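You operate a simulated robot arm through the tools that you are given. There is no shell and no other tool.

Carry out the task below with a simulated two-armed robot. There is one attempt and no reset: what you move stays moved.

## Task
Drain the drip tray into the waste tin and close the tin.
Fine: stand the tin on the ledge under the drain, shut the tray knob afterwards, bring the tin back onto the tray and close it there. Where these are worked on the way, their far stop is far enough and under half their travel is too little: tray knob.

The check looks at the end state, three seconds after you hand in, the way a careful person would. Anything else that was tipped, shoved, dropped, spilled or broken makes it a failure.

## Robot
Two 6-joint arms with two-finger parallel grippers on one trunk that stands fixed in place. Base frame: the origin is at the foot of the trunk, x ahead of it, y to its left, z up. Readings come in m, degrees, newtons and seconds.
The left shoulder is at [0.06, 0.187, 1.047], the right one opposite. With the tool pointing down near the work surface each hand reaches from about 0.26 to 0.62 m from the base axis, measured 20 degrees to its own side. Payload 1.57 kg a hand.
Tool frame (each hand has its own): the origin (TCP) lies between the finger pads and is the grasp point; the fingertips stand 0.03 m ahead of it; z points along the fingers, y is the line along which they close. Largest opening 0.11 m; finger width 0.024, thickness 0.012; the body of the gripper, 0.048 by 0.112 m, starts 0.078 m behind the TCP.
Orientation is that of the tool frame in the base frame, as [roll, pitch, yaw] about the fixed x, y, z axes, in that order (R = Rz(yaw) Ry(pitch) Rx(roll)). With the fingers straight down and closing along the base's y, the tool's x points along the base's -x, its y along +y and its z along -z.

## Interface
- The arms move only by the tool send_rows. It takes "left_deltas", "right_deltas" or both (then of equal length, played together; a hand with none holds still); each is a list of rows, each a list of 7 numbers: the finger opening in m, from 0 to 0.11, then the shift along the base's x, y, z in m, then the turn, a rotation vector about the base's x, y, z in degrees. In form: [[gripper, dx, dy, dz, rx, ry, rz], ...]. A call has 1 to 20 rows; each row is the pose to reach, as a shift and turn from the pose commanded when the call began. Rows are played at 5 a second. More than 0.05 m and 8.6 degrees between two rows, or a gripper value outside its range, and nothing of the call is played. A pose out of reach is approached as far as the arm can. The call stops where the force on the tool passes 40 N (or 10 N more than at its start, if that is more) or the arm is blocked; 0.2 s more then pass. Each finger travels about 0.153 m/s and halts on what it meets, pressing with about 35 N; the grip force reading is that of the motor and also rises with nothing between the fingers. The clock runs only during rows and for 0.2 s after the last one: add rows that repeat a pose to give the fingers time. The reply holds the time, the measured pose of the TCP, the force on the tool along the base axes, the opening and the grip force, in the units named above and with some noise, with the torque about the TCP (base axes, N m) and any sound that the robot's microphone picked up, and new pictures: "show" is both (left out), scene, wrist or none (wrist: the cameras of the hands that moved).
- Cameras (640 x 400 px; columns grow to the right, rows downward): "scene" is now at [0.0034, 0.0259, 1.5817]; the picture's right is [0.38, -0.92, 0.00], its down [-0.77, -0.32, -0.56] and it looks along [0.51, 0.21, -0.83] (base axes); focal length 314 px, centre (320, 200). "left" rides on the left gripper at [0.07, -0.016, -0.141] in its tool frame; the picture's right is [0.23, 0.97, 0.00], its down [-0.85, 0.20, -0.48] and it looks along [-0.47, 0.11, 0.88] (tool axes); focal length 222 px, centre (320, 200). "right" rides on the right gripper at [0.07, 0.016, -0.141] in its tool frame; the picture's right is [-0.23, 0.97, 0.00], its down [-0.86, -0.20, -0.48] and it looks along [-0.47, -0.11, 0.88] (tool axes); focal length 222 px, centre (320, 200). There is no depth. A picture from a camera that has moved, and an enlarged one, comes with that camera's place and axes in the base frame and with its lens.
- move_column(by): slides the trunk up (or, below 0, down) by that many m; the arms and the scene camera ride with it, the base frame stays. It gives what a move gives, with no picture.
- aim_head(pan, tilt): turns the head with the scene camera to pan (to the left, within 86 degrees either way) and tilt (down, from -29 to 69), counted from straight ahead of the robot. It gives what a move gives, and a new picture of the scene camera.
- enlarge(camera, box): a new picture of the part [left, top, right, bottom] of that camera's present view, enlarged. It takes no simulated time.
- sign_off(): hands the job in; it is judged then, once.

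Nothing tells you positions but the pictures and the camera data. Unless the task says otherwise, let go and move clear before handing in.

The tools are called after "Emit:" by a JSON object that holds its "name" and its "arguments". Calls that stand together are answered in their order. send_rows: Moves the arms, as the interface text tells. Its arguments: {"type":"object","properties":{"left_deltas":{"type":"array","items":{"type":"array","items":{"type":"number"}}},"right_deltas":{"type":"array","items":{"type":"array","items":{"type":"number"}}},"show":{"type":"string","enum":["both","scene","wrist","none"]}},"required":[]} The other tools are called the same way: move_column (by) moves the trunk up or down; aim_head (pan, tilt) turns the head that bears the scene camera; enlarge (camera, box) takes an enlarged picture of a part of a camera's view; sign_off () hands the job in.

At the start:

```text
time_s: 0.0
left_ee_pos: [0.3559, 0.4383, 1.0722]
left_tool_rot: [-179.9, -0.1, -180.0]
left_wrist_force: [-0.3, -0.6, 0.8]
left_torque: [-0.04, -0.03, -0.01]
left_opening: 0.1097
left_grasp_force: 0.1
right_ee_pos: [0.404, 0.0356, 1.0989]
right_tool_rot: [-180.0, 0.0, 179.9]
right_wrist_force: [-0.8, -0.5, 0.2]
right_torque: [0.04, -0.04, 0.04]
right_opening: 0.1096
right_grasp_force: 0.0
trunk travel left (down, up): [-0.675, 0.315]
head pan, tilt (commanded): [22.4, 56.2]
```

scene: 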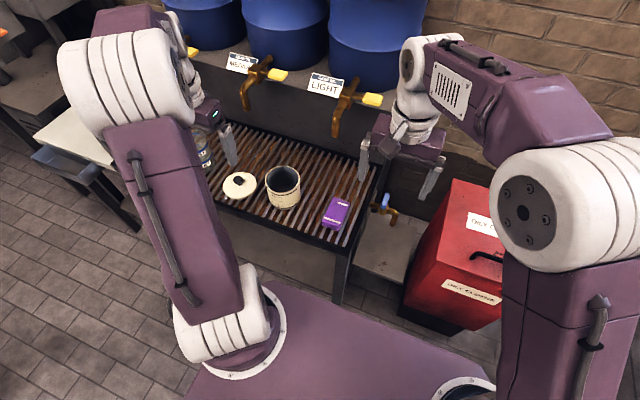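
right: 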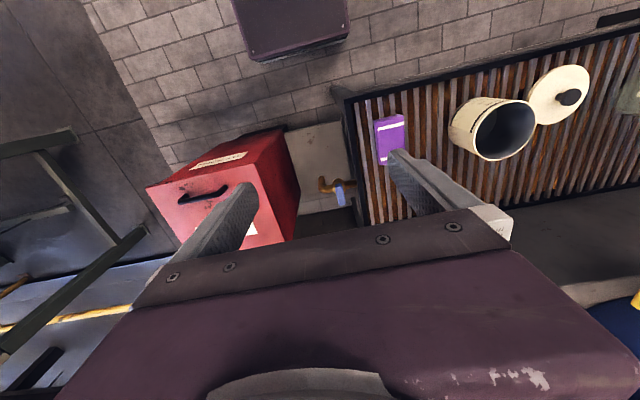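
left: 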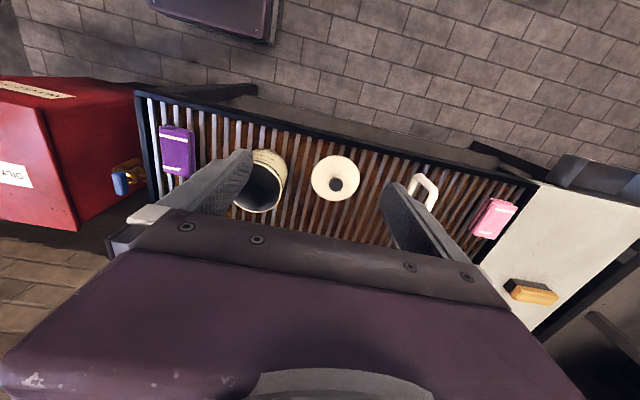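

I see a slatted drip tray with an open waste tin, its lid lying beside it, a purple box, and a blue-handled drain knob at the tray's right end above a ledge. I'll take enlarged views first to locate everything.

Emit:
{"name": "enlarge", "arguments": {"camera": "scene", "box": [180, 120, 420, 270]}}

Emit:
{"name": "enlarge", "arguments": {"camera": "right", "box": [240, 60, 640, 310]}}

Emit:
{"name": "enlarge", "arguments": {"camera": "left", "box": [80, 60, 400, 260]}}

```text
2.67 times, centred on (300, 195) of scene
camera zoom: at [0.0034, 0.0259, 1.5817], right [0.38, -0.92, 0.0], down [-0.77, -0.32, -0.56], along [0.51, 0.21, -0.83], focal length 838 px, centre (373, 213)
```

zoom: 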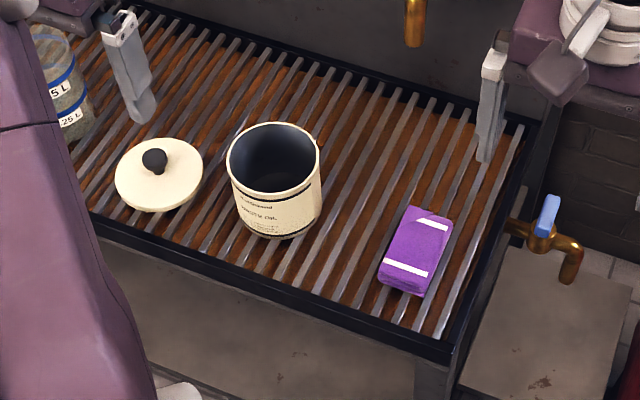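

```text
1.60 times, centred on (440, 185) of right
camera zoom: at [0.3346, 0.0535, 1.2396], right [0.23, 0.97, 0.0], down [0.86, -0.2, 0.48], along [0.47, -0.11, -0.88], focal length 355 px, centre (128, 224)
```

zoom: 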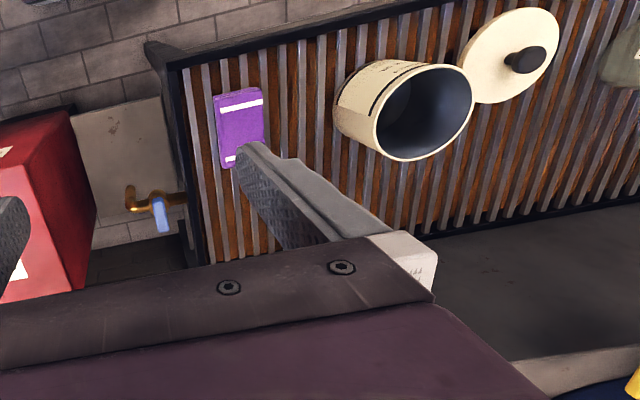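

```text
2.00 times, centred on (240, 160) of left
camera zoom: at [0.2861, 0.4226, 1.2117], right [-0.23, 0.97, 0.0], down [0.85, 0.2, 0.48], along [0.47, 0.11, -0.88], focal length 444 px, centre (480, 280)
```

zoom: 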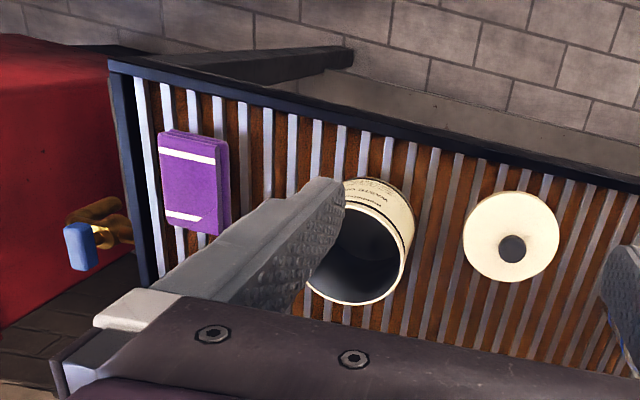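

The tin rim looks to be near (0.48, 0.345, 0.845), and the blue drain handle near (0.58, 0.045, 0.76). Next I'll aim the head at the drain for a better look at the knob, spout and ledge.

Emit:
{"name": "aim_head", "arguments": {"pan": 5, "tilt": 56}}

Emit:
{"name": "enlarge", "arguments": {"camera": "scene", "box": [220, 120, 400, 232]}}

Emit:
{"name": "enlarge", "arguments": {"camera": "right", "box": [270, 90, 430, 240]}}

Emit:
{"name": "enlarge", "arguments": {"camera": "left", "box": [80, 110, 240, 260]}}

```text
time_s: 0.8
left_ee_pos: [0.3562, 0.4376, 1.0722]
left_tool_rot: [-180.0, 0.1, -180.0]
left_wrist_force: [-0.4, 0.4, 0.4]
left_torque: [-0.01, 0.04, -0.01]
left_opening: 0.1102
left_grasp_force: 0.1
right_ee_pos: [0.4055, 0.0355, 1.0997]
right_tool_rot: [180.0, 0.0, 180.0]
right_wrist_force: [-1.1, 0.5, -0.6]
right_torque: [0.0, 0.01, -0.01]
right_opening: 0.11
right_grasp_force: 0.0
trunk travel left (down, up): [-0.675, 0.315]
head pan, tilt (commanded): [5.0, 56.0]
camera scene: at [0.0087, 0.0052, 1.5819], right [0.09, -1.0, 0.0], down [-0.83, -0.07, -0.56], along [0.56, 0.05, -0.83], focal length 314 px, centre (320, 200)
```

scene: 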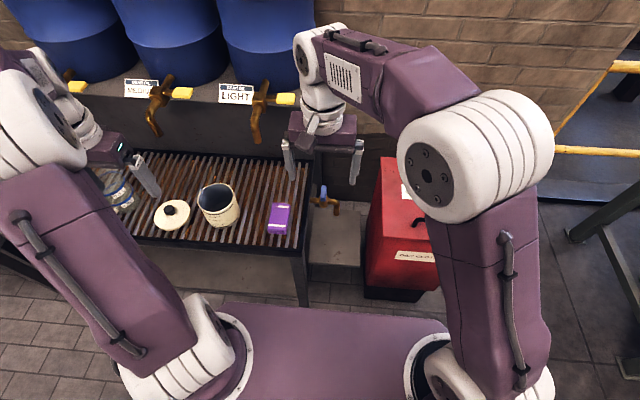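

```text
3.56 times, centred on (310, 176) of scene
camera zoom: at [0.0087, 0.0052, 1.5819], right [0.09, -1.0, 0.0], down [-0.83, -0.07, -0.56], along [0.56, 0.05, -0.83], focal length 1117 px, centre (356, 285)
```

zoom: 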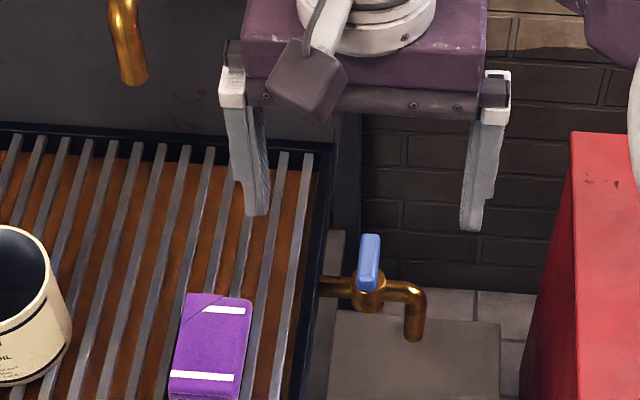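

```text
2.67 times, centred on (350, 165) of right
camera zoom: at [0.3346, 0.0536, 1.2396], right [0.23, 0.97, 0.0], down [0.86, -0.2, 0.48], along [0.47, -0.11, -0.88], focal length 592 px, centre (240, 293)
```

zoom: 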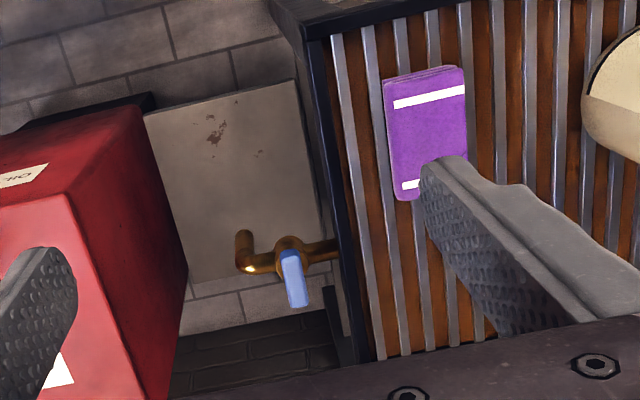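

```text
2.67 times, centred on (160, 185) of left
camera zoom: at [0.2861, 0.4227, 1.2117], right [-0.23, 0.97, 0.0], down [0.85, 0.2, 0.48], along [0.47, 0.11, -0.88], focal length 592 px, centre (747, 240)
```

zoom: 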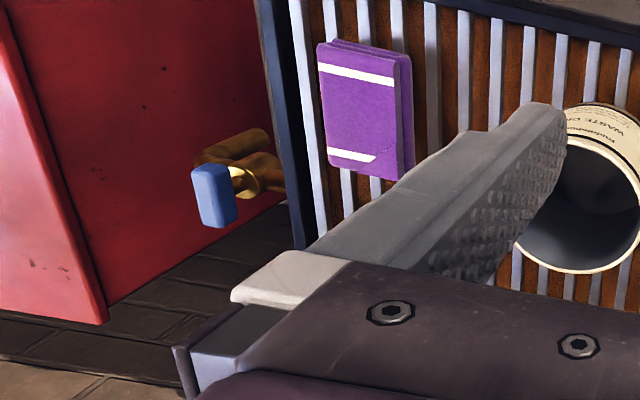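

The valve appears to be on a pipe at the tray's right end, around (0.58, 0.044, 0.72). Its blue lever points away from the robot, the spout tip is near (0.585, 0.0, 0.65), and the ledge is around z≈0.5. I'll shift the right hand to the right and lower for a second viewpoint to pin these down.

Emit:
{"name": "send_rows", "arguments": {"right_deltas": [[0.11, 0, -0.05, -0.02, 0, 0, 0], [0.11, 0, -0.1, -0.04, 0, 0, 0], [0.11, 0, -0.15, -0.06, 0, 0, 0], [0.11, 0, -0.19, -0.08, 0, 0, 0], [0.11, -0.02, -0.23, -0.1, 0, 0, 0]], "show": "both"}}

Emit:
{"name": "enlarge", "arguments": {"camera": "right", "box": [300, 80, 620, 280]}}

Emit:
{"name": "enlarge", "arguments": {"camera": "scene", "box": [260, 150, 420, 300]}}

```text
refused: row 1 steps farther than a row can; nothing moved
```

```text
2.00 times, centred on (460, 180) of right
camera zoom: at [0.3346, 0.0536, 1.2396], right [0.23, 0.97, 0.0], down [0.86, -0.2, 0.48], along [0.47, -0.11, -0.88], focal length 444 px, centre (40, 240)
```

zoom: 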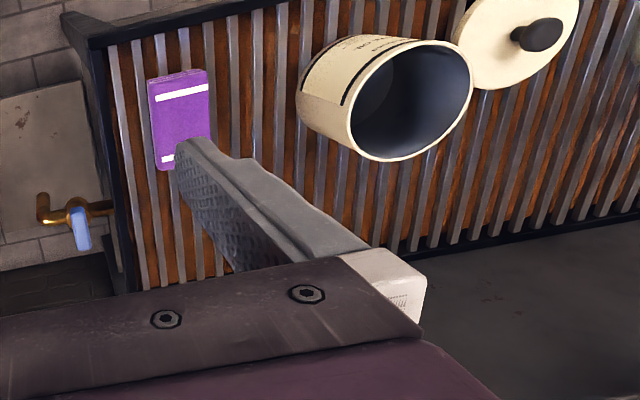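

```text
2.67 times, centred on (340, 225) of scene
camera zoom: at [0.0087, 0.0052, 1.5819], right [0.09, -1.0, 0.0], down [-0.83, -0.07, -0.56], along [0.56, 0.05, -0.83], focal length 838 px, centre (267, 133)
```

zoom: 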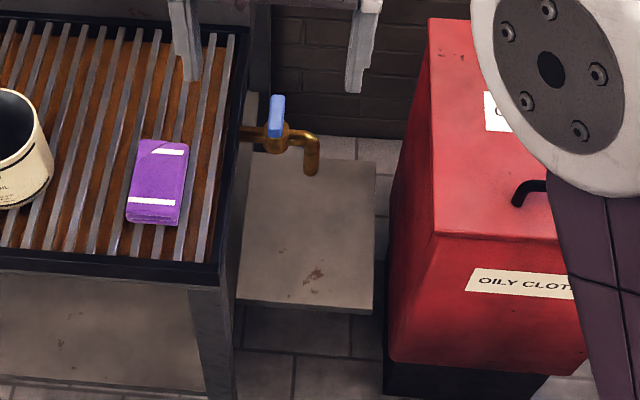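

The first row's step exceeded the limit, so nothing moved. The ledge and its rust marks are clear in this view, so I'll repeat the move with smaller steps.

Emit:
{"name": "send_rows", "arguments": {"right_deltas": [[0.11, 0, -0.04, -0.02, 0, 0, 0], [0.11, 0, -0.08, -0.04, 0, 0, 0], [0.11, 0, -0.12, -0.06, 0, 0, 0], [0.11, 0, -0.16, -0.08, 0, 0, 0], [0.11, -0.01, -0.2, -0.1, 0, 0, 0], [0.11, -0.01, -0.2, -0.1, 0, 0, 0]], "show": "both"}}

Emit:
{"name": "enlarge", "arguments": {"camera": "right", "box": [300, 80, 620, 280]}}

Emit:
{"name": "enlarge", "arguments": {"camera": "scene", "box": [260, 150, 420, 300]}}

```text
time_s: 2.2
left_ee_pos: [0.3566, 0.4396, 1.0725]
left_tool_rot: [180.0, 0.0, 180.0]
left_wrist_force: [0.5, 0.8, -0.2]
left_torque: [-0.02, 0.03, -0.01]
left_opening: 0.1101
left_grasp_force: 0.0
right_ee_pos: [0.3948, -0.1639, 0.9968]
right_tool_rot: [-179.9, -0.1, -179.9]
right_wrist_force: [0.1, 0.1, -0.1]
right_torque: [0.01, 0.01, -0.01]
right_opening: 0.1101
right_grasp_force: 0.0
trunk travel left (down, up): [-0.675, 0.315]
head pan, tilt (commanded): [5.0, 56.0]
camera scene: at [0.0086, 0.006, 1.5819], right [0.09, -1.0, 0.0], down [-0.83, -0.07, -0.56], along [0.56, 0.05, -0.83], focal length 314 px, centre (320, 200)
camera right: at [0.3256, -0.147, 1.1382], right [0.23, 0.97, 0.0], down [0.86, -0.2, 0.48], along [0.47, -0.11, -0.88], focal length 222 px, centre (320, 200)
```

scene: 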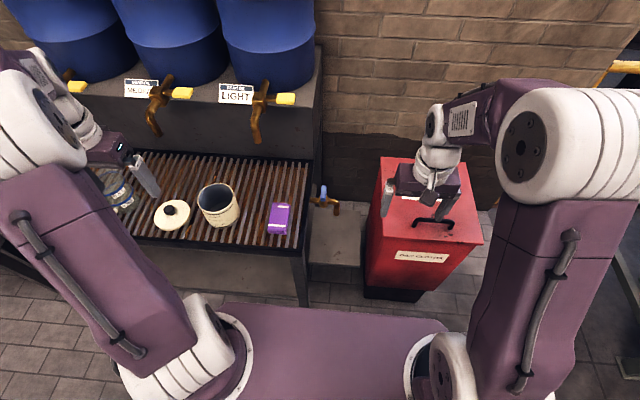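
right: 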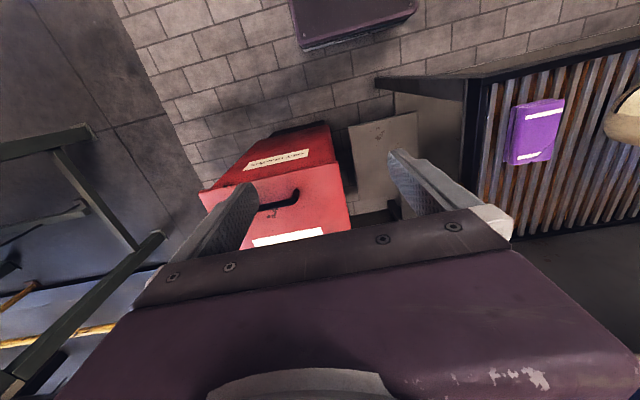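

```text
2.00 times, centred on (460, 180) of right
camera zoom: at [0.3256, -0.147, 1.1382], right [0.23, 0.97, 0.0], down [0.86, -0.2, 0.48], along [0.47, -0.11, -0.88], focal length 444 px, centre (40, 240)
```

zoom: 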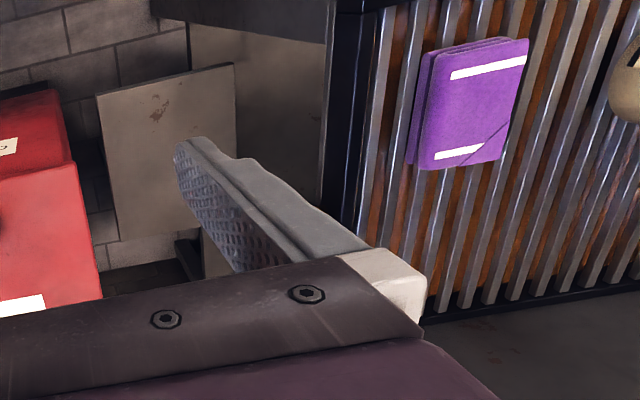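

```text
2.67 times, centred on (340, 225) of scene
camera zoom: at [0.0086, 0.006, 1.5819], right [0.09, -1.0, 0.0], down [-0.83, -0.07, -0.56], along [0.56, 0.05, -0.83], focal length 838 px, centre (267, 133)
```

zoom: 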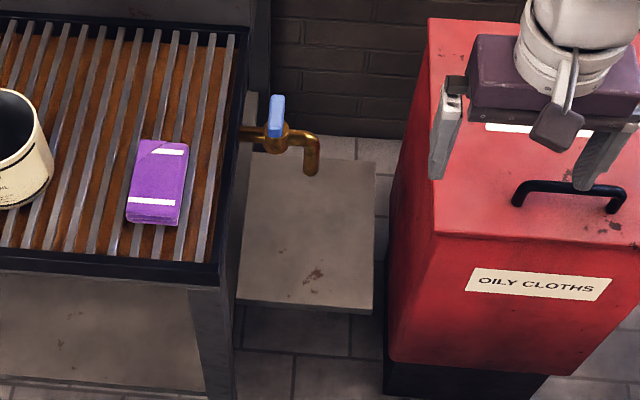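

The ledge works out at x 0.46–0.695, y −0.098–0.085, z≈0.503, with the spout at about (0.58, 0.0, 0.65). The tin is at (0.483, 0.343) with its rim at z≈0.848 and a diameter of about 0.10. I'll move the left hand aside and tilt the right hand 45° forward, to see whether it can take the tin from the side.

Emit:
{"name": "send_rows", "arguments": {"left_deltas": [[0.11, 0, 0.02, 0.01, 0, 0, 0], [0.11, 0, 0.04, 0.02, 0, 0, 0], [0.11, 0, 0.06, 0.03, 0, 0, 0], [0.11, 0, 0.08, 0.03, 0, 0, 0], [0.11, 0, 0.1, 0.03, 0, 0, 0], [0.11, 0, 0.12, 0.03, 0, 0, 0], [0.11, 0, 0.12, 0.03, 0, 0, 0]], "right_deltas": [[0.11, 0.01, 0.03, 0, 0, -7.5, 0], [0.11, 0.02, 0.06, 0, 0, -15, 0], [0.11, 0.03, 0.09, 0, 0, -22.5, 0], [0.11, 0.04, 0.12, 0, 0, -30, 0], [0.11, 0.05, 0.15, 0, 0, -37.5, 0], [0.11, 0.06, 0.18, 0, 0, -45, 0], [0.11, 0.06, 0.18, 0, 0, -45, 0]], "show": "both"}}

```text
time_s: 3.8
left_ee_pos: [0.3554, 0.5584, 1.1016]
left_tool_rot: [-180.0, -0.1, -180.0]
left_wrist_force: [0.4, -0.3, 0.3]
left_torque: [0.01, 0.01, 0.01]
left_opening: 0.1101
left_grasp_force: 0.0
right_ee_pos: [0.4553, 0.0174, 0.9992]
right_tool_rot: [180.0, 45.1, -180.0]
right_wrist_force: [0.0, 0.0, 0.3]
right_torque: [0.0, 0.01, 0.01]
right_opening: 0.1098
right_grasp_force: 0.2
trunk travel left (down, up): [-0.675, 0.315]
head pan, tilt (commanded): [5.0, 56.0]
camera scene: at [0.0085, 0.0037, 1.5819], right [0.09, -1.0, 0.0], down [-0.83, -0.07, -0.56], along [0.56, 0.05, -0.83], focal length 314 px, centre (320, 200)
camera right: at [0.3066, 0.0339, 1.0489], right [0.16, 0.97, 0.16], down [0.27, -0.2, 0.94], along [0.95, -0.11, -0.29], focal length 222 px, centre (320, 200)
camera left: at [0.286, 0.542, 1.2423], right [-0.23, 0.97, 0.0], down [0.85, 0.2, 0.48], along [0.47, 0.11, -0.88], focal length 222 px, centre (320, 200)
```

scene: 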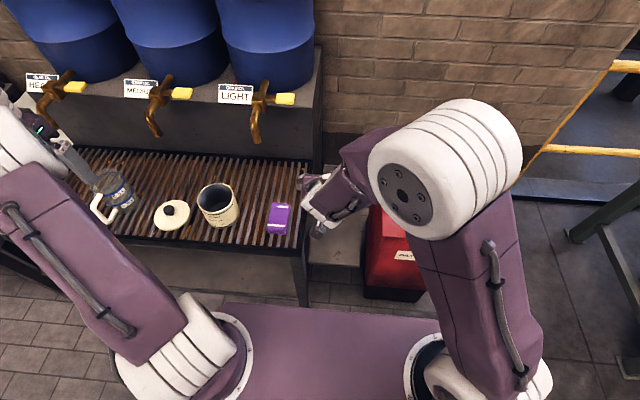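
right: 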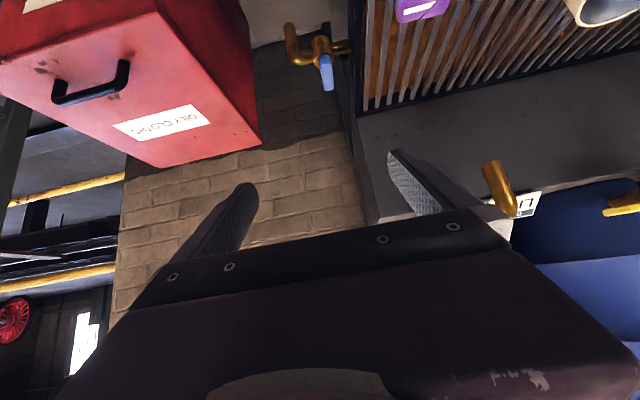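
left: 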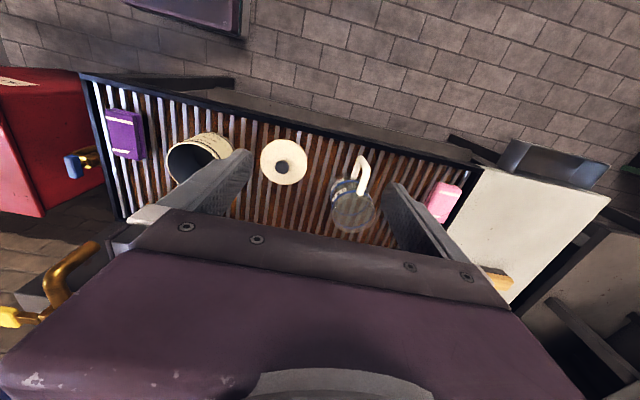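

The 45° tilt works. The right wrist camera now shows the valve from the front, so I'll enlarge that before going on.

Emit:
{"name": "enlarge", "arguments": {"camera": "right", "box": [240, 0, 400, 100]}}

Emit:
{"name": "enlarge", "arguments": {"camera": "left", "box": [40, 80, 360, 280]}}

```text
4.00 times, centred on (320, 50) of right
camera zoom: at [0.3066, 0.0339, 1.0489], right [0.16, 0.97, 0.16], down [0.27, -0.2, 0.94], along [0.95, -0.11, -0.29], focal length 888 px, centre (320, 800)
```

zoom: 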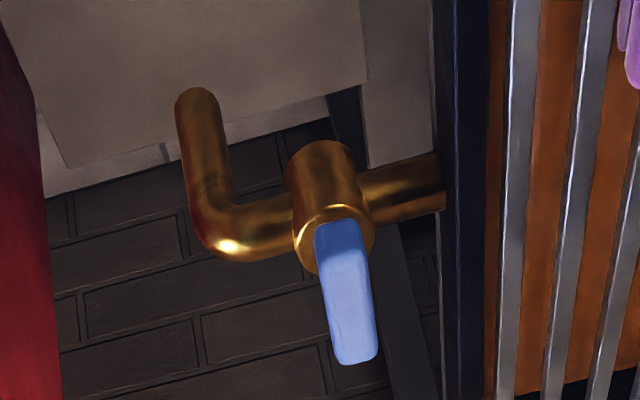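

```text
2.00 times, centred on (200, 180) of left
camera zoom: at [0.286, 0.542, 1.2423], right [-0.23, 0.97, 0.0], down [0.85, 0.2, 0.48], along [0.47, 0.11, -0.88], focal length 444 px, centre (560, 240)
```

zoom: 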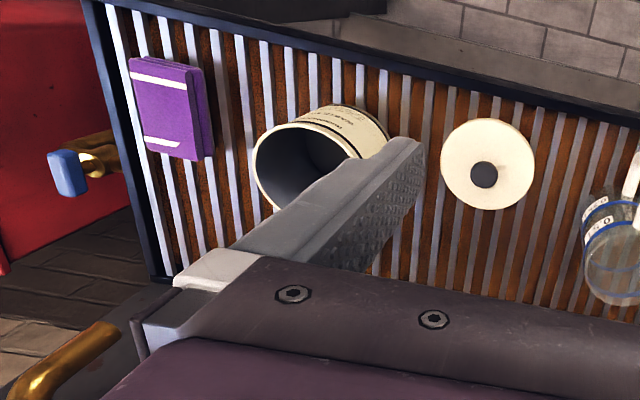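

The lever is horizontal on top of the valve, with its pivot around (0.57, 0.045) at z≈0.77, pointing away from me and so closed. Now I'll yaw the right hand toward the tin and hover in front of it to test reach and alignment.

Emit:
{"name": "send_rows", "arguments": {"right_deltas": [[0.11, -0.008, 0.029, 0, 0, 0, 7], [0.11, -0.016, 0.058, 0, 0, 0, 14], [0.11, -0.024, 0.087, 0, 0, 0, 21], [0.11, -0.032, 0.116, 0, 0, 0, 28], [0.11, -0.04, 0.145, 0, 0, 0, 35], [0.11, -0.048, 0.174, 0, 0, 0, 42], [0.11, -0.055, 0.203, -0.02, 0, 0, 50], [0.11, -0.055, 0.203, -0.04, 0, 0, 50], [0.11, -0.055, 0.203, -0.04, 0, 0, 50]], "show": "both"}}

```text
time_s: 5.8
left_ee_pos: [0.3565, 0.5587, 1.1015]
left_tool_rot: [180.0, 0.0, 180.0]
left_wrist_force: [-1.3, -0.1, -0.6]
left_torque: [0.04, -0.02, 0.01]
left_opening: 0.1098
left_grasp_force: 0.1
right_ee_pos: [0.3733, 0.2342, 0.9758]
right_tool_rot: [-179.3, 44.8, -129.9]
right_wrist_force: [1.0, 0.0, -0.1]
right_torque: [0.01, -0.02, 0.03]
right_opening: 0.1102
right_grasp_force: 0.0
right hand out of reach, approached as far as the arm can: row 7, 8, 9
trunk travel left (down, up): [-0.675, 0.315]
head pan, tilt (commanded): [5.0, 56.0]
camera scene: at [0.009, 0.0049, 1.5819], right [0.09, -1.0, 0.0], down [-0.83, -0.07, -0.56], along [0.56, 0.05, -0.83], focal length 314 px, centre (320, 200)
camera right: at [0.2635, 0.1324, 1.026], right [-0.64, 0.75, 0.15], down [0.32, 0.08, 0.94], along [0.7, 0.65, -0.29], focal length 222 px, centre (320, 200)
```

scene: 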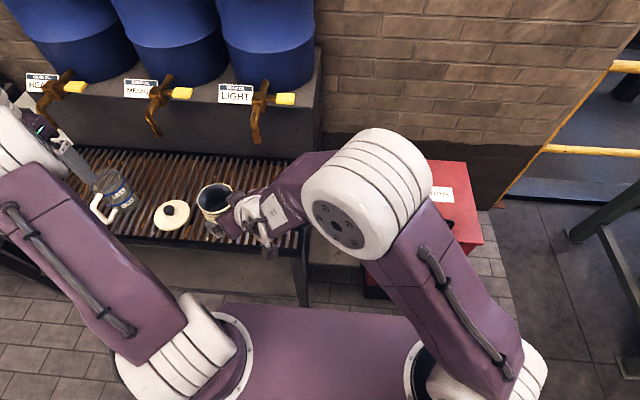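
right: 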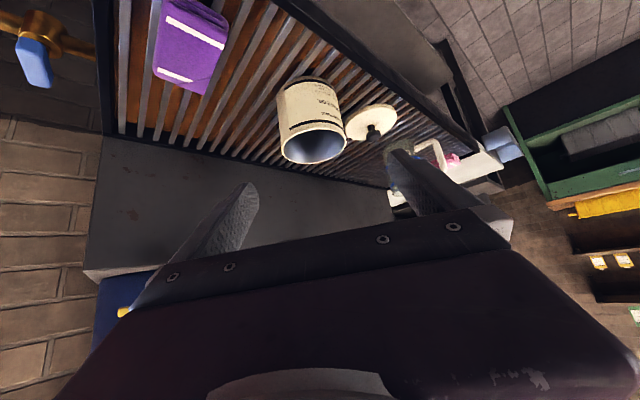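

The right arm can't quite reach the tin in this pose. I'll look closely at the arm's geometry to see why.

Emit:
{"name": "enlarge", "arguments": {"camera": "scene", "box": [180, 100, 580, 400]}}

Emit:
{"name": "enlarge", "arguments": {"camera": "right", "box": [100, 0, 420, 200]}}

```text
1.33 times, centred on (380, 250) of scene
camera zoom: at [0.009, 0.0049, 1.5819], right [0.09, -1.0, 0.0], down [-0.83, -0.07, -0.56], along [0.56, 0.05, -0.83], focal length 419 px, centre (240, 133)
```

zoom: 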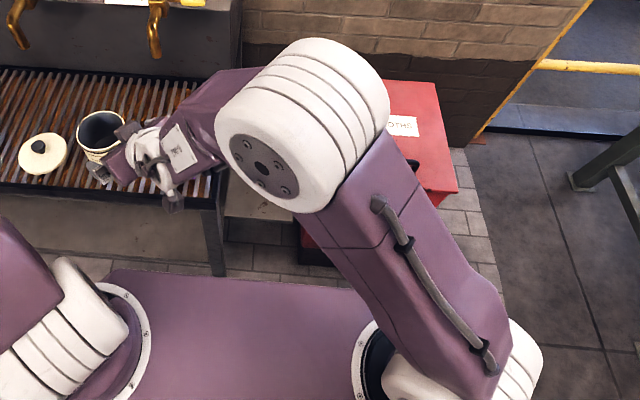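

```text
2.00 times, centred on (260, 100) of right
camera zoom: at [0.2635, 0.1324, 1.026], right [-0.64, 0.75, 0.15], down [0.32, 0.08, 0.94], along [0.7, 0.65, -0.29], focal length 444 px, centre (440, 400)
```

zoom: 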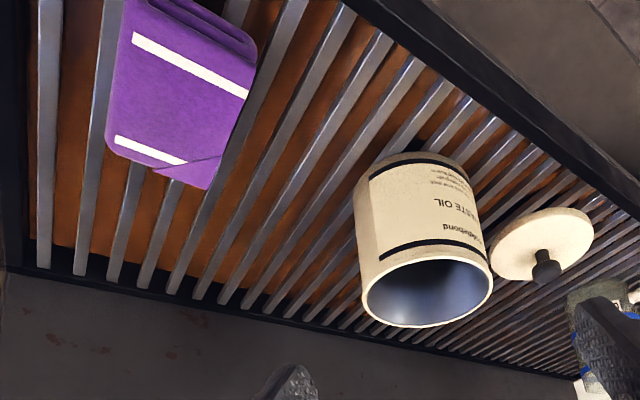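

The right arm is limited on that side, so the left arm will carry the tin and the right arm will work the knob. I'll bring the right arm back to its own side first.

Emit:
{"name": "send_rows", "arguments": {"right_deltas": [[0.11, 0, -0.036, 0.006, 0, 0, -5], [0.11, 0, -0.072, 0.012, 0, 0, -10], [0.11, 0, -0.108, 0.018, 0, 0, -15], [0.11, 0, -0.144, 0.024, 0, 0, -20], [0.11, 0, -0.18, 0.03, 0, 0, -25], [0.11, 0, -0.216, 0.036, 0, 0, -30], [0.11, 0, -0.252, 0.042, 0, 0, -35], [0.11, 0, -0.288, 0.048, 0, 0, -40], [0.11, 0, -0.324, 0.054, 0, 0, -45], [0.11, 0, -0.36, 0.06, 0, 0, -50], [0.11, 0, -0.36, 0.06, 0, 0, -50]], "show": "scene"}}

```text
time_s: 8.2
left_ee_pos: [0.3564, 0.5586, 1.1021]
left_tool_rot: [179.9, 0.0, -179.9]
left_wrist_force: [-0.1, 0.1, 0.6]
left_torque: [-0.04, 0.04, 0.02]
left_opening: 0.11
left_grasp_force: 0.1
right_ee_pos: [0.4174, -0.1053, 1.0611]
right_tool_rot: [-179.9, 44.9, -179.9]
right_wrist_force: [0.2, -0.2, -0.4]
right_torque: [-0.05, 0.0, 0.0]
right_opening: 0.1099
right_grasp_force: 0.0
right hand out of reach, approached as far as the arm can: row 6, 7, 8, 9, 10, 11
trunk travel left (down, up): [-0.675, 0.315]
head pan, tilt (commanded): [5.0, 56.0]
camera scene: at [0.0087, 0.0057, 1.5819], right [0.09, -1.0, 0.0], down [-0.83, -0.07, -0.56], along [0.56, 0.05, -0.83], focal length 314 px, centre (320, 200)
```

scene: 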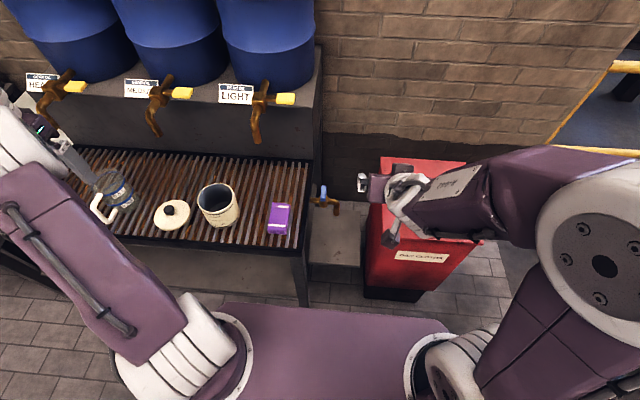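

The limit was actually the arm being too folded near the body, not overreach. I'll extend the right arm outward toward the tin at a safe height and test that.

Emit:
{"name": "send_rows", "arguments": {"right_deltas": [[0.11, 0.03, 0.03, 0, 0, 0, 0], [0.11, 0.06, 0.06, 0, 0, 0, 0], [0.11, 0.08, 0.1, 0, 0, 0, 0], [0.11, 0.08, 0.1, 0, 0, 0, 0]], "show": "none"}}

```text
time_s: 9.2
left_ee_pos: [0.3563, 0.5588, 1.1032]
left_tool_rot: [-180.0, 0.1, -179.9]
left_wrist_force: [-0.4, -0.2, 0.3]
left_torque: [0.01, 0.01, 0.0]
left_opening: 0.11
left_grasp_force: 0.0
right_ee_pos: [0.4968, -0.0055, 1.0611]
right_tool_rot: [180.0, 45.0, -179.9]
right_wrist_force: [0.0, 0.8, -0.7]
right_torque: [0.0, 0.0, -0.01]
right_opening: 0.11
right_grasp_force: 0.0
trunk travel left (down, up): [-0.675, 0.315]
head pan, tilt (commanded): [5.0, 56.0]
```

Emit:
{"name": "send_rows", "arguments": {"right_deltas": [[0.11, -0.008, 0.039, -0.014, 0, 0, 6.5], [0.11, -0.016, 0.078, -0.028, 0, 0, 13], [0.11, -0.024, 0.117, -0.042, 0, 0, 19.5], [0.11, -0.032, 0.156, -0.056, 0, 0, 26], [0.11, -0.04, 0.195, -0.07, 0, 0, 32.5], [0.11, -0.048, 0.234, -0.084, 0, 0, 39], [0.11, -0.057, 0.273, -0.098, 0, 0, 45], [0.11, -0.057, 0.273, -0.111, 0, 0, 45], [0.11, -0.057, 0.273, -0.111, 0, 0, 45]], "show": "both"}}

```text
time_s: 11.2
left_ee_pos: [0.3561, 0.5588, 1.102]
left_tool_rot: [179.9, 0.0, -180.0]
left_wrist_force: [-0.7, 0.3, -0.3]
left_torque: [0.02, -0.03, -0.05]
left_opening: 0.1101
left_grasp_force: 0.1
right_ee_pos: [0.4404, 0.265, 0.948]
right_tool_rot: [179.9, 45.0, -134.9]
right_wrist_force: [0.0, -1.1, -0.4]
right_torque: [0.02, 0.0, -0.02]
right_opening: 0.11
right_grasp_force: 0.0
trunk travel left (down, up): [-0.675, 0.315]
head pan, tilt (commanded): [5.0, 56.0]
camera scene: at [0.0085, 0.0052, 1.5819], right [0.09, -1.0, 0.0], down [-0.83, -0.07, -0.56], along [0.56, 0.05, -0.83], focal length 314 px, centre (320, 200)
camera right: at [0.3242, 0.1716, 0.9986], right [-0.58, 0.8, 0.16], down [0.33, 0.05, 0.94], along [0.75, 0.6, -0.29], focal length 222 px, centre (320, 200)
```

scene: 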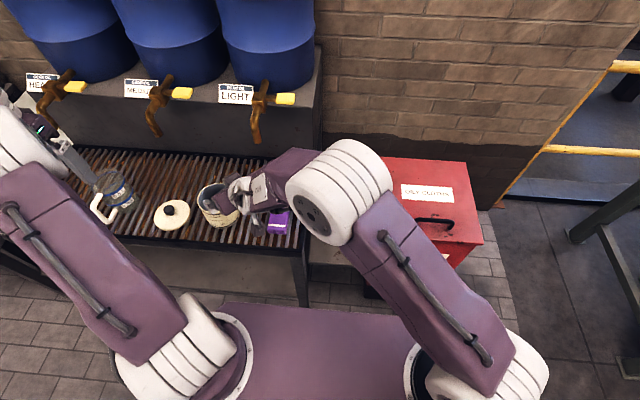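
right: 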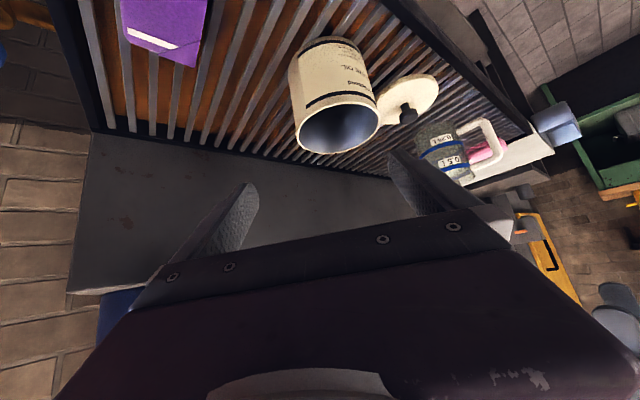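

The right hand reaches here, close in front of the tin. I'll enlarge the wrist view to refine the tin's position.

Emit:
{"name": "enlarge", "arguments": {"camera": "right", "box": [240, 0, 480, 160]}}

Emit:
{"name": "enlarge", "arguments": {"camera": "left", "box": [60, 60, 340, 235]}}

```text
2.50 times, centred on (360, 80) of right
camera zoom: at [0.3242, 0.1716, 0.9986], right [-0.58, 0.8, 0.16], down [0.33, 0.05, 0.94], along [0.75, 0.6, -0.29], focal length 555 px, centre (220, 500)
```

zoom: 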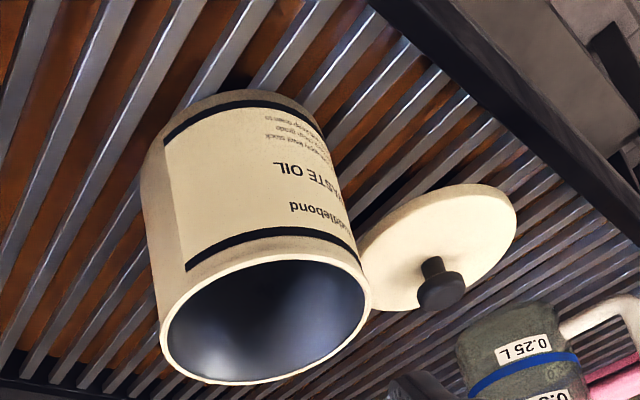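

```text
2.29 times, centred on (200, 148) of left
camera zoom: at [0.2861, 0.5429, 1.2417], right [-0.23, 0.97, 0.0], down [0.85, 0.2, 0.48], along [0.47, 0.11, -0.88], focal length 508 px, centre (594, 320)
```

zoom: 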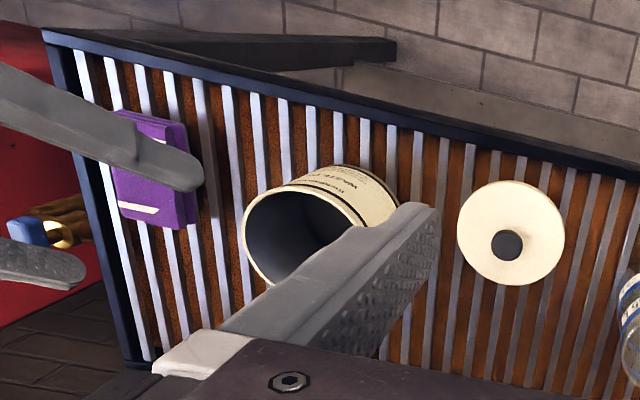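

The refined tin centre is about (0.481, 0.341), so I need to shift the right hand about 25 mm along its closing axis. I'll lower it to grasp height, standing off behind the tin, and check the alignment.

Emit:
{"name": "send_rows", "arguments": {"right_deltas": [[0.11, -0.0117, 0.006, 0, 0, 0, 0], [0.11, -0.0234, 0.012, -0.03, 0, 0, 0], [0.11, -0.0234, 0.012, -0.06, 0, 0, 0], [0.11, -0.0234, 0.012, -0.09, 0, 0, 0], [0.11, -0.0234, 0.012, -0.115, 0, 0, 0], [0.11, -0.0234, 0.012, -0.14, 0, 0, 0], [0.11, -0.0234, 0.012, -0.14, 0, 0, 0]], "show": "both"}}

Emit:
{"name": "enlarge", "arguments": {"camera": "right", "box": [180, 60, 460, 235]}}

Emit:
{"name": "enlarge", "arguments": {"camera": "left", "box": [60, 60, 340, 235]}}

```text
time_s: 12.8
left_ee_pos: [0.3557, 0.5583, 1.1016]
left_tool_rot: [-179.9, 0.1, -179.9]
left_wrist_force: [0.1, 0.1, -0.9]
left_torque: [0.01, 0.05, 0.01]
left_opening: 0.1103
left_grasp_force: 0.1
right_ee_pos: [0.4176, 0.2766, 0.8101]
right_tool_rot: [-180.0, 44.9, -134.9]
right_wrist_force: [-0.3, 0.0, 1.1]
right_torque: [0.03, -0.01, 0.0]
right_opening: 0.1102
right_grasp_force: 0.1
trunk travel left (down, up): [-0.675, 0.315]
head pan, tilt (commanded): [5.0, 56.0]
camera scene: at [0.0084, 0.0051, 1.5819], right [0.09, -1.0, 0.0], down [-0.83, -0.07, -0.56], along [0.56, 0.05, -0.83], focal length 314 px, centre (320, 200)
camera right: at [0.2999, 0.1833, 0.8595], right [-0.58, 0.8, 0.16], down [0.33, 0.05, 0.94], along [0.75, 0.6, -0.29], focal length 222 px, centre (320, 200)
```

scene: 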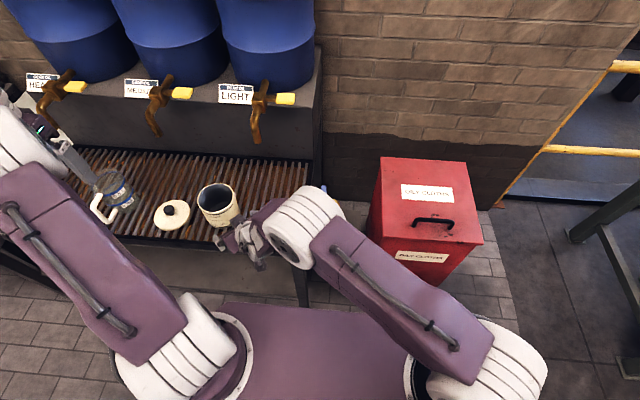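
right: 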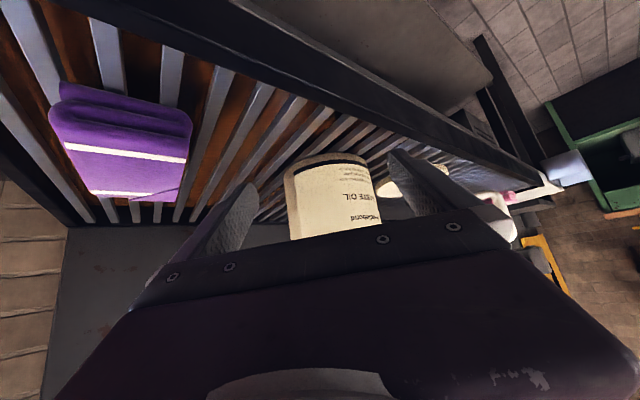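

```text
2.29 times, centred on (320, 148) of right
camera zoom: at [0.2999, 0.1833, 0.8595], right [-0.58, 0.8, 0.16], down [0.33, 0.05, 0.94], along [0.75, 0.6, -0.29], focal length 508 px, centre (320, 320)
```

zoom: 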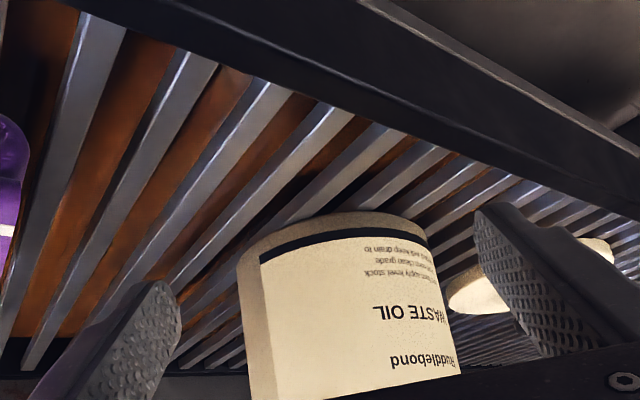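

```text
2.29 times, centred on (200, 148) of left
camera zoom: at [0.286, 0.5429, 1.2418], right [-0.23, 0.97, 0.0], down [0.85, 0.2, 0.48], along [0.47, 0.11, -0.88], focal length 508 px, centre (594, 320)
```

zoom: 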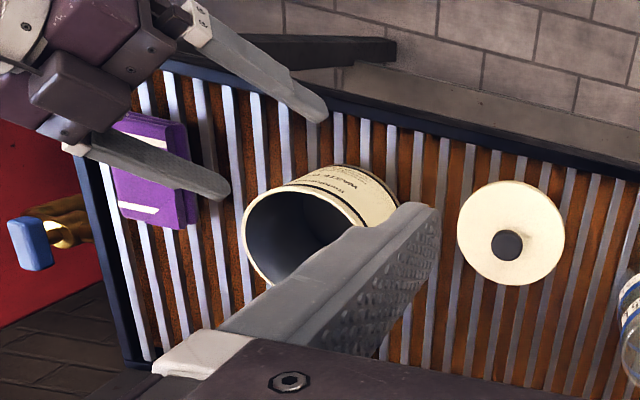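

The fingers straddle the tin symmetrically, with lateral alignment within about 1 mm. Now I'll advance horizontally around it, slowly.

Emit:
{"name": "send_rows", "arguments": {"right_deltas": [[0.11, 0.0106, 0.0106, 0, 0, 0, 0], [0.11, 0.0212, 0.0212, 0, 0, 0, 0], [0.11, 0.0318, 0.0318, 0, 0, 0, 0], [0.11, 0.0424, 0.0424, 0, 0, 0, 0], [0.11, 0.053, 0.053, 0, 0, 0, 0], [0.11, 0.0634, 0.064, 0, 0, 0, 0], [0.11, 0.0634, 0.064, 0, 0, 0, 0]], "show": "both"}}

Emit:
{"name": "enlarge", "arguments": {"camera": "left", "box": [60, 60, 340, 235]}}

Emit:
{"name": "enlarge", "arguments": {"camera": "scene", "box": [140, 150, 300, 270]}}

```text
time_s: 14.4
left_ee_pos: [0.3562, 0.5591, 1.1015]
left_tool_rot: [-180.0, -0.1, -180.0]
left_wrist_force: [-0.6, -0.4, 0.6]
left_torque: [-0.02, -0.02, -0.01]
left_opening: 0.11
left_grasp_force: 0.0
right_ee_pos: [0.4797, 0.3336, 0.8095]
right_tool_rot: [-179.2, 45.4, -135.0]
right_wrist_force: [-0.2, 0.9, 0.4]
right_torque: [0.03, 0.04, -0.02]
right_opening: 0.1102
right_grasp_force: 0.0
right hand out of reach, approached as far as the arm can: row 5, 6
trunk travel left (down, up): [-0.675, 0.315]
head pan, tilt (commanded): [5.0, 56.0]
camera scene: at [0.0086, 0.0052, 1.5819], right [0.09, -1.0, 0.0], down [-0.83, -0.07, -0.56], along [0.56, 0.05, -0.83], focal length 314 px, centre (320, 200)
camera right: at [0.3602, 0.2422, 0.8587], right [-0.57, 0.81, 0.15], down [0.32, 0.05, 0.95], along [0.76, 0.59, -0.28], focal length 222 px, centre (320, 200)
```

scene: 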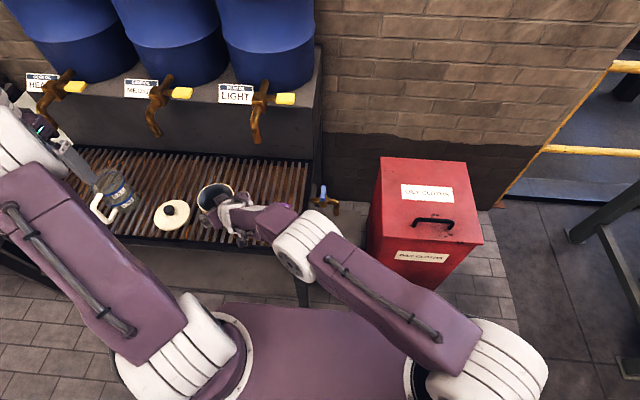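
right: 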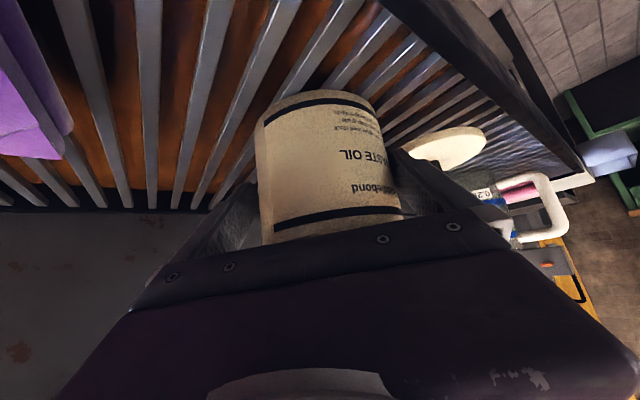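

```text
2.29 times, centred on (200, 148) of left
camera zoom: at [0.2861, 0.5429, 1.2417], right [-0.23, 0.97, 0.0], down [0.85, 0.2, 0.48], along [0.47, 0.11, -0.88], focal length 508 px, centre (594, 320)
```

zoom: 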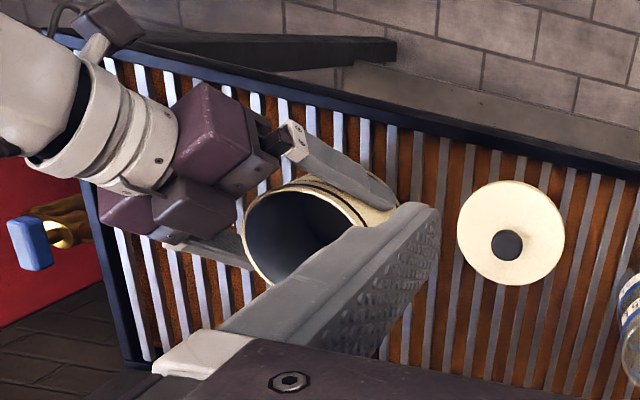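

```text
3.33 times, centred on (220, 210) of scene
camera zoom: at [0.0086, 0.0052, 1.5819], right [0.09, -1.0, 0.0], down [-0.83, -0.07, -0.56], along [0.56, 0.05, -0.83], focal length 1047 px, centre (653, 167)
```

zoom: 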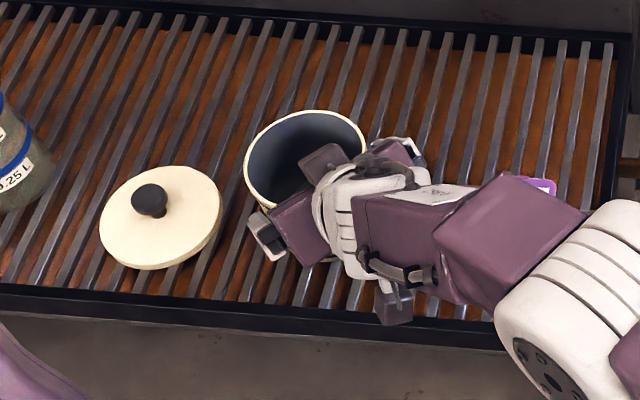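

The arm is right at its reach limit, but the tin is well between the pads. I'll close the fingers on it here.

Emit:
{"name": "send_rows", "arguments": {"right_deltas": [[0.105, 0, 0, 0, 0, 0, 0], [0.1, 0, 0, 0, 0, 0, 0], [0.095, 0, 0, 0, 0, 0, 0], [0.085, 0, 0, 0, 0, 0, 0], [0.08, 0, 0, 0, 0, 0, 0], [0.08, 0, 0, 0, 0, 0, 0], [0.08, 0, 0, 0, 0, 0, 0]], "show": "both"}}

Emit:
{"name": "enlarge", "arguments": {"camera": "left", "box": [60, 60, 340, 235]}}

Emit:
{"name": "enlarge", "arguments": {"camera": "scene", "box": [140, 150, 300, 270]}}

```text
time_s: 16.0
left_ee_pos: [0.3554, 0.5581, 1.1027]
left_tool_rot: [-180.0, 0.0, -179.9]
left_wrist_force: [-0.8, -0.4, -0.4]
left_torque: [-0.01, 0.0, 0.0]
left_opening: 0.11
left_grasp_force: 0.1
right_ee_pos: [0.4785, 0.3337, 0.8099]
right_tool_rot: [-179.0, 45.4, -135.0]
right_wrist_force: [0.1, 0.4, 0.5]
right_torque: [0.09, 0.1, 0.0]
right_opening: 0.0999
right_grasp_force: 35.6
trunk travel left (down, up): [-0.675, 0.315]
head pan, tilt (commanded): [5.0, 56.0]
camera scene: at [0.0086, 0.0053, 1.5819], right [0.09, -1.0, 0.0], down [-0.83, -0.07, -0.56], along [0.56, 0.05, -0.83], focal length 314 px, centre (320, 200)
camera right: at [0.36, 0.2422, 0.8588], right [-0.57, 0.81, 0.15], down [0.32, 0.05, 0.95], along [0.76, 0.59, -0.28], focal length 222 px, centre (320, 200)
```

scene: 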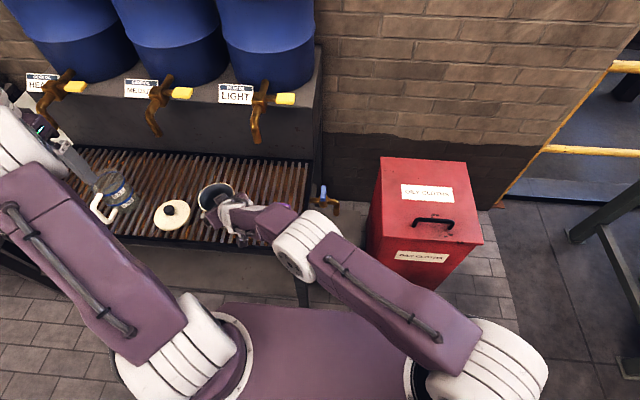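
right: 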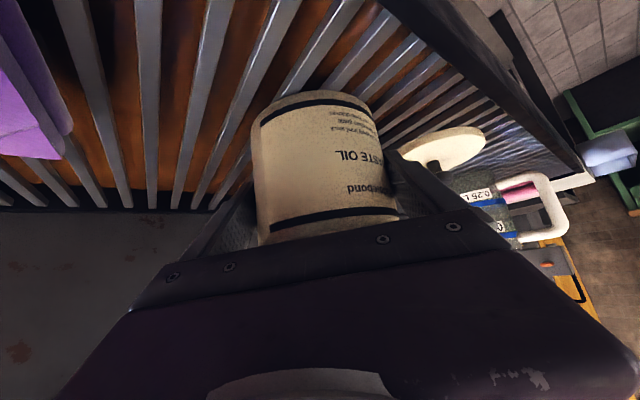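

```text
2.29 times, centred on (200, 148) of left
camera zoom: at [0.2861, 0.543, 1.2417], right [-0.23, 0.97, 0.0], down [0.85, 0.2, 0.48], along [0.47, 0.11, -0.88], focal length 508 px, centre (594, 320)
```

zoom: 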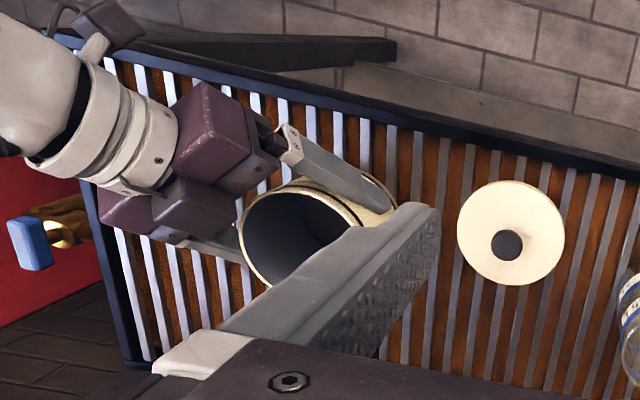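

```text
3.33 times, centred on (220, 210) of scene
camera zoom: at [0.0086, 0.0053, 1.5819], right [0.09, -1.0, 0.0], down [-0.83, -0.07, -0.56], along [0.56, 0.05, -0.83], focal length 1047 px, centre (653, 167)
```

zoom: 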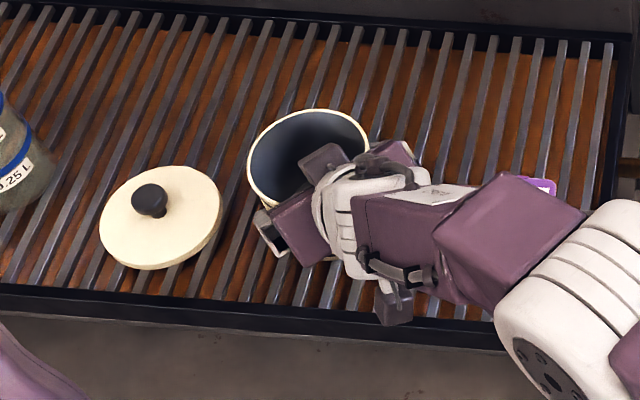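

The tin is gripped at 0.100 m wide with 35 N. I'll raise the trunk slightly to lift it straight up off the slats.

Emit:
{"name": "move_column", "arguments": {"by": 0.05}}

Emit:
{"name": "enlarge", "arguments": {"camera": "left", "box": [60, 60, 340, 235]}}

Emit:
{"name": "enlarge", "arguments": {"camera": "right", "box": [200, 40, 440, 240]}}

```text
time_s: 16.9
left_ee_pos: [0.3568, 0.5592, 1.1509]
left_tool_rot: [180.0, -0.1, 179.9]
left_wrist_force: [0.4, -0.6, -0.5]
left_torque: [0.02, 0.01, -0.01]
left_opening: 0.11
left_grasp_force: 0.2
right_ee_pos: [0.4798, 0.3333, 0.8592]
right_tool_rot: [-179.1, 45.3, -135.0]
right_wrist_force: [0.0, -0.2, -2.1]
right_torque: [0.01, 0.01, -0.02]
right_opening: 0.0999
right_grasp_force: 34.7
trunk travel left (down, up): [-0.725, 0.265]
head pan, tilt (commanded): [5.0, 56.0]
```

```text
2.29 times, centred on (200, 148) of left
camera zoom: at [0.2867, 0.5433, 1.2914], right [-0.23, 0.97, 0.0], down [0.85, 0.2, 0.48], along [0.47, 0.11, -0.88], focal length 508 px, centre (594, 320)
```

zoom: 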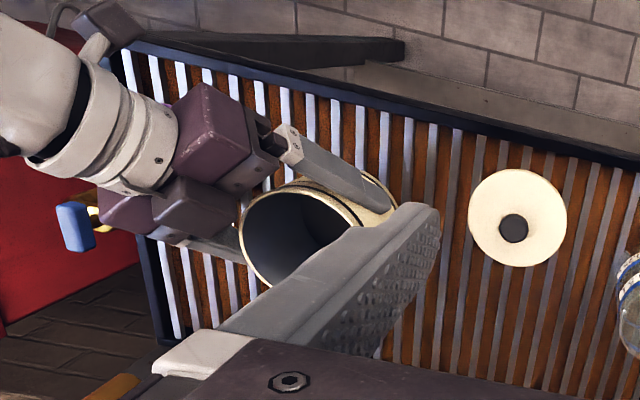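

```text
2.00 times, centred on (320, 140) of right
camera zoom: at [0.3604, 0.2424, 0.9084], right [-0.57, 0.81, 0.15], down [0.32, 0.05, 0.95], along [0.76, 0.59, -0.28], focal length 444 px, centre (320, 320)
```

zoom: 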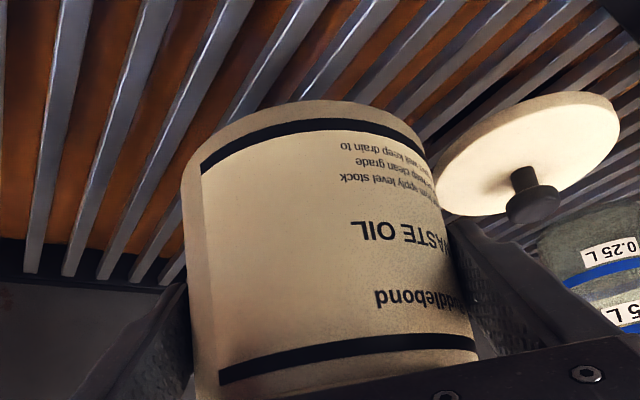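

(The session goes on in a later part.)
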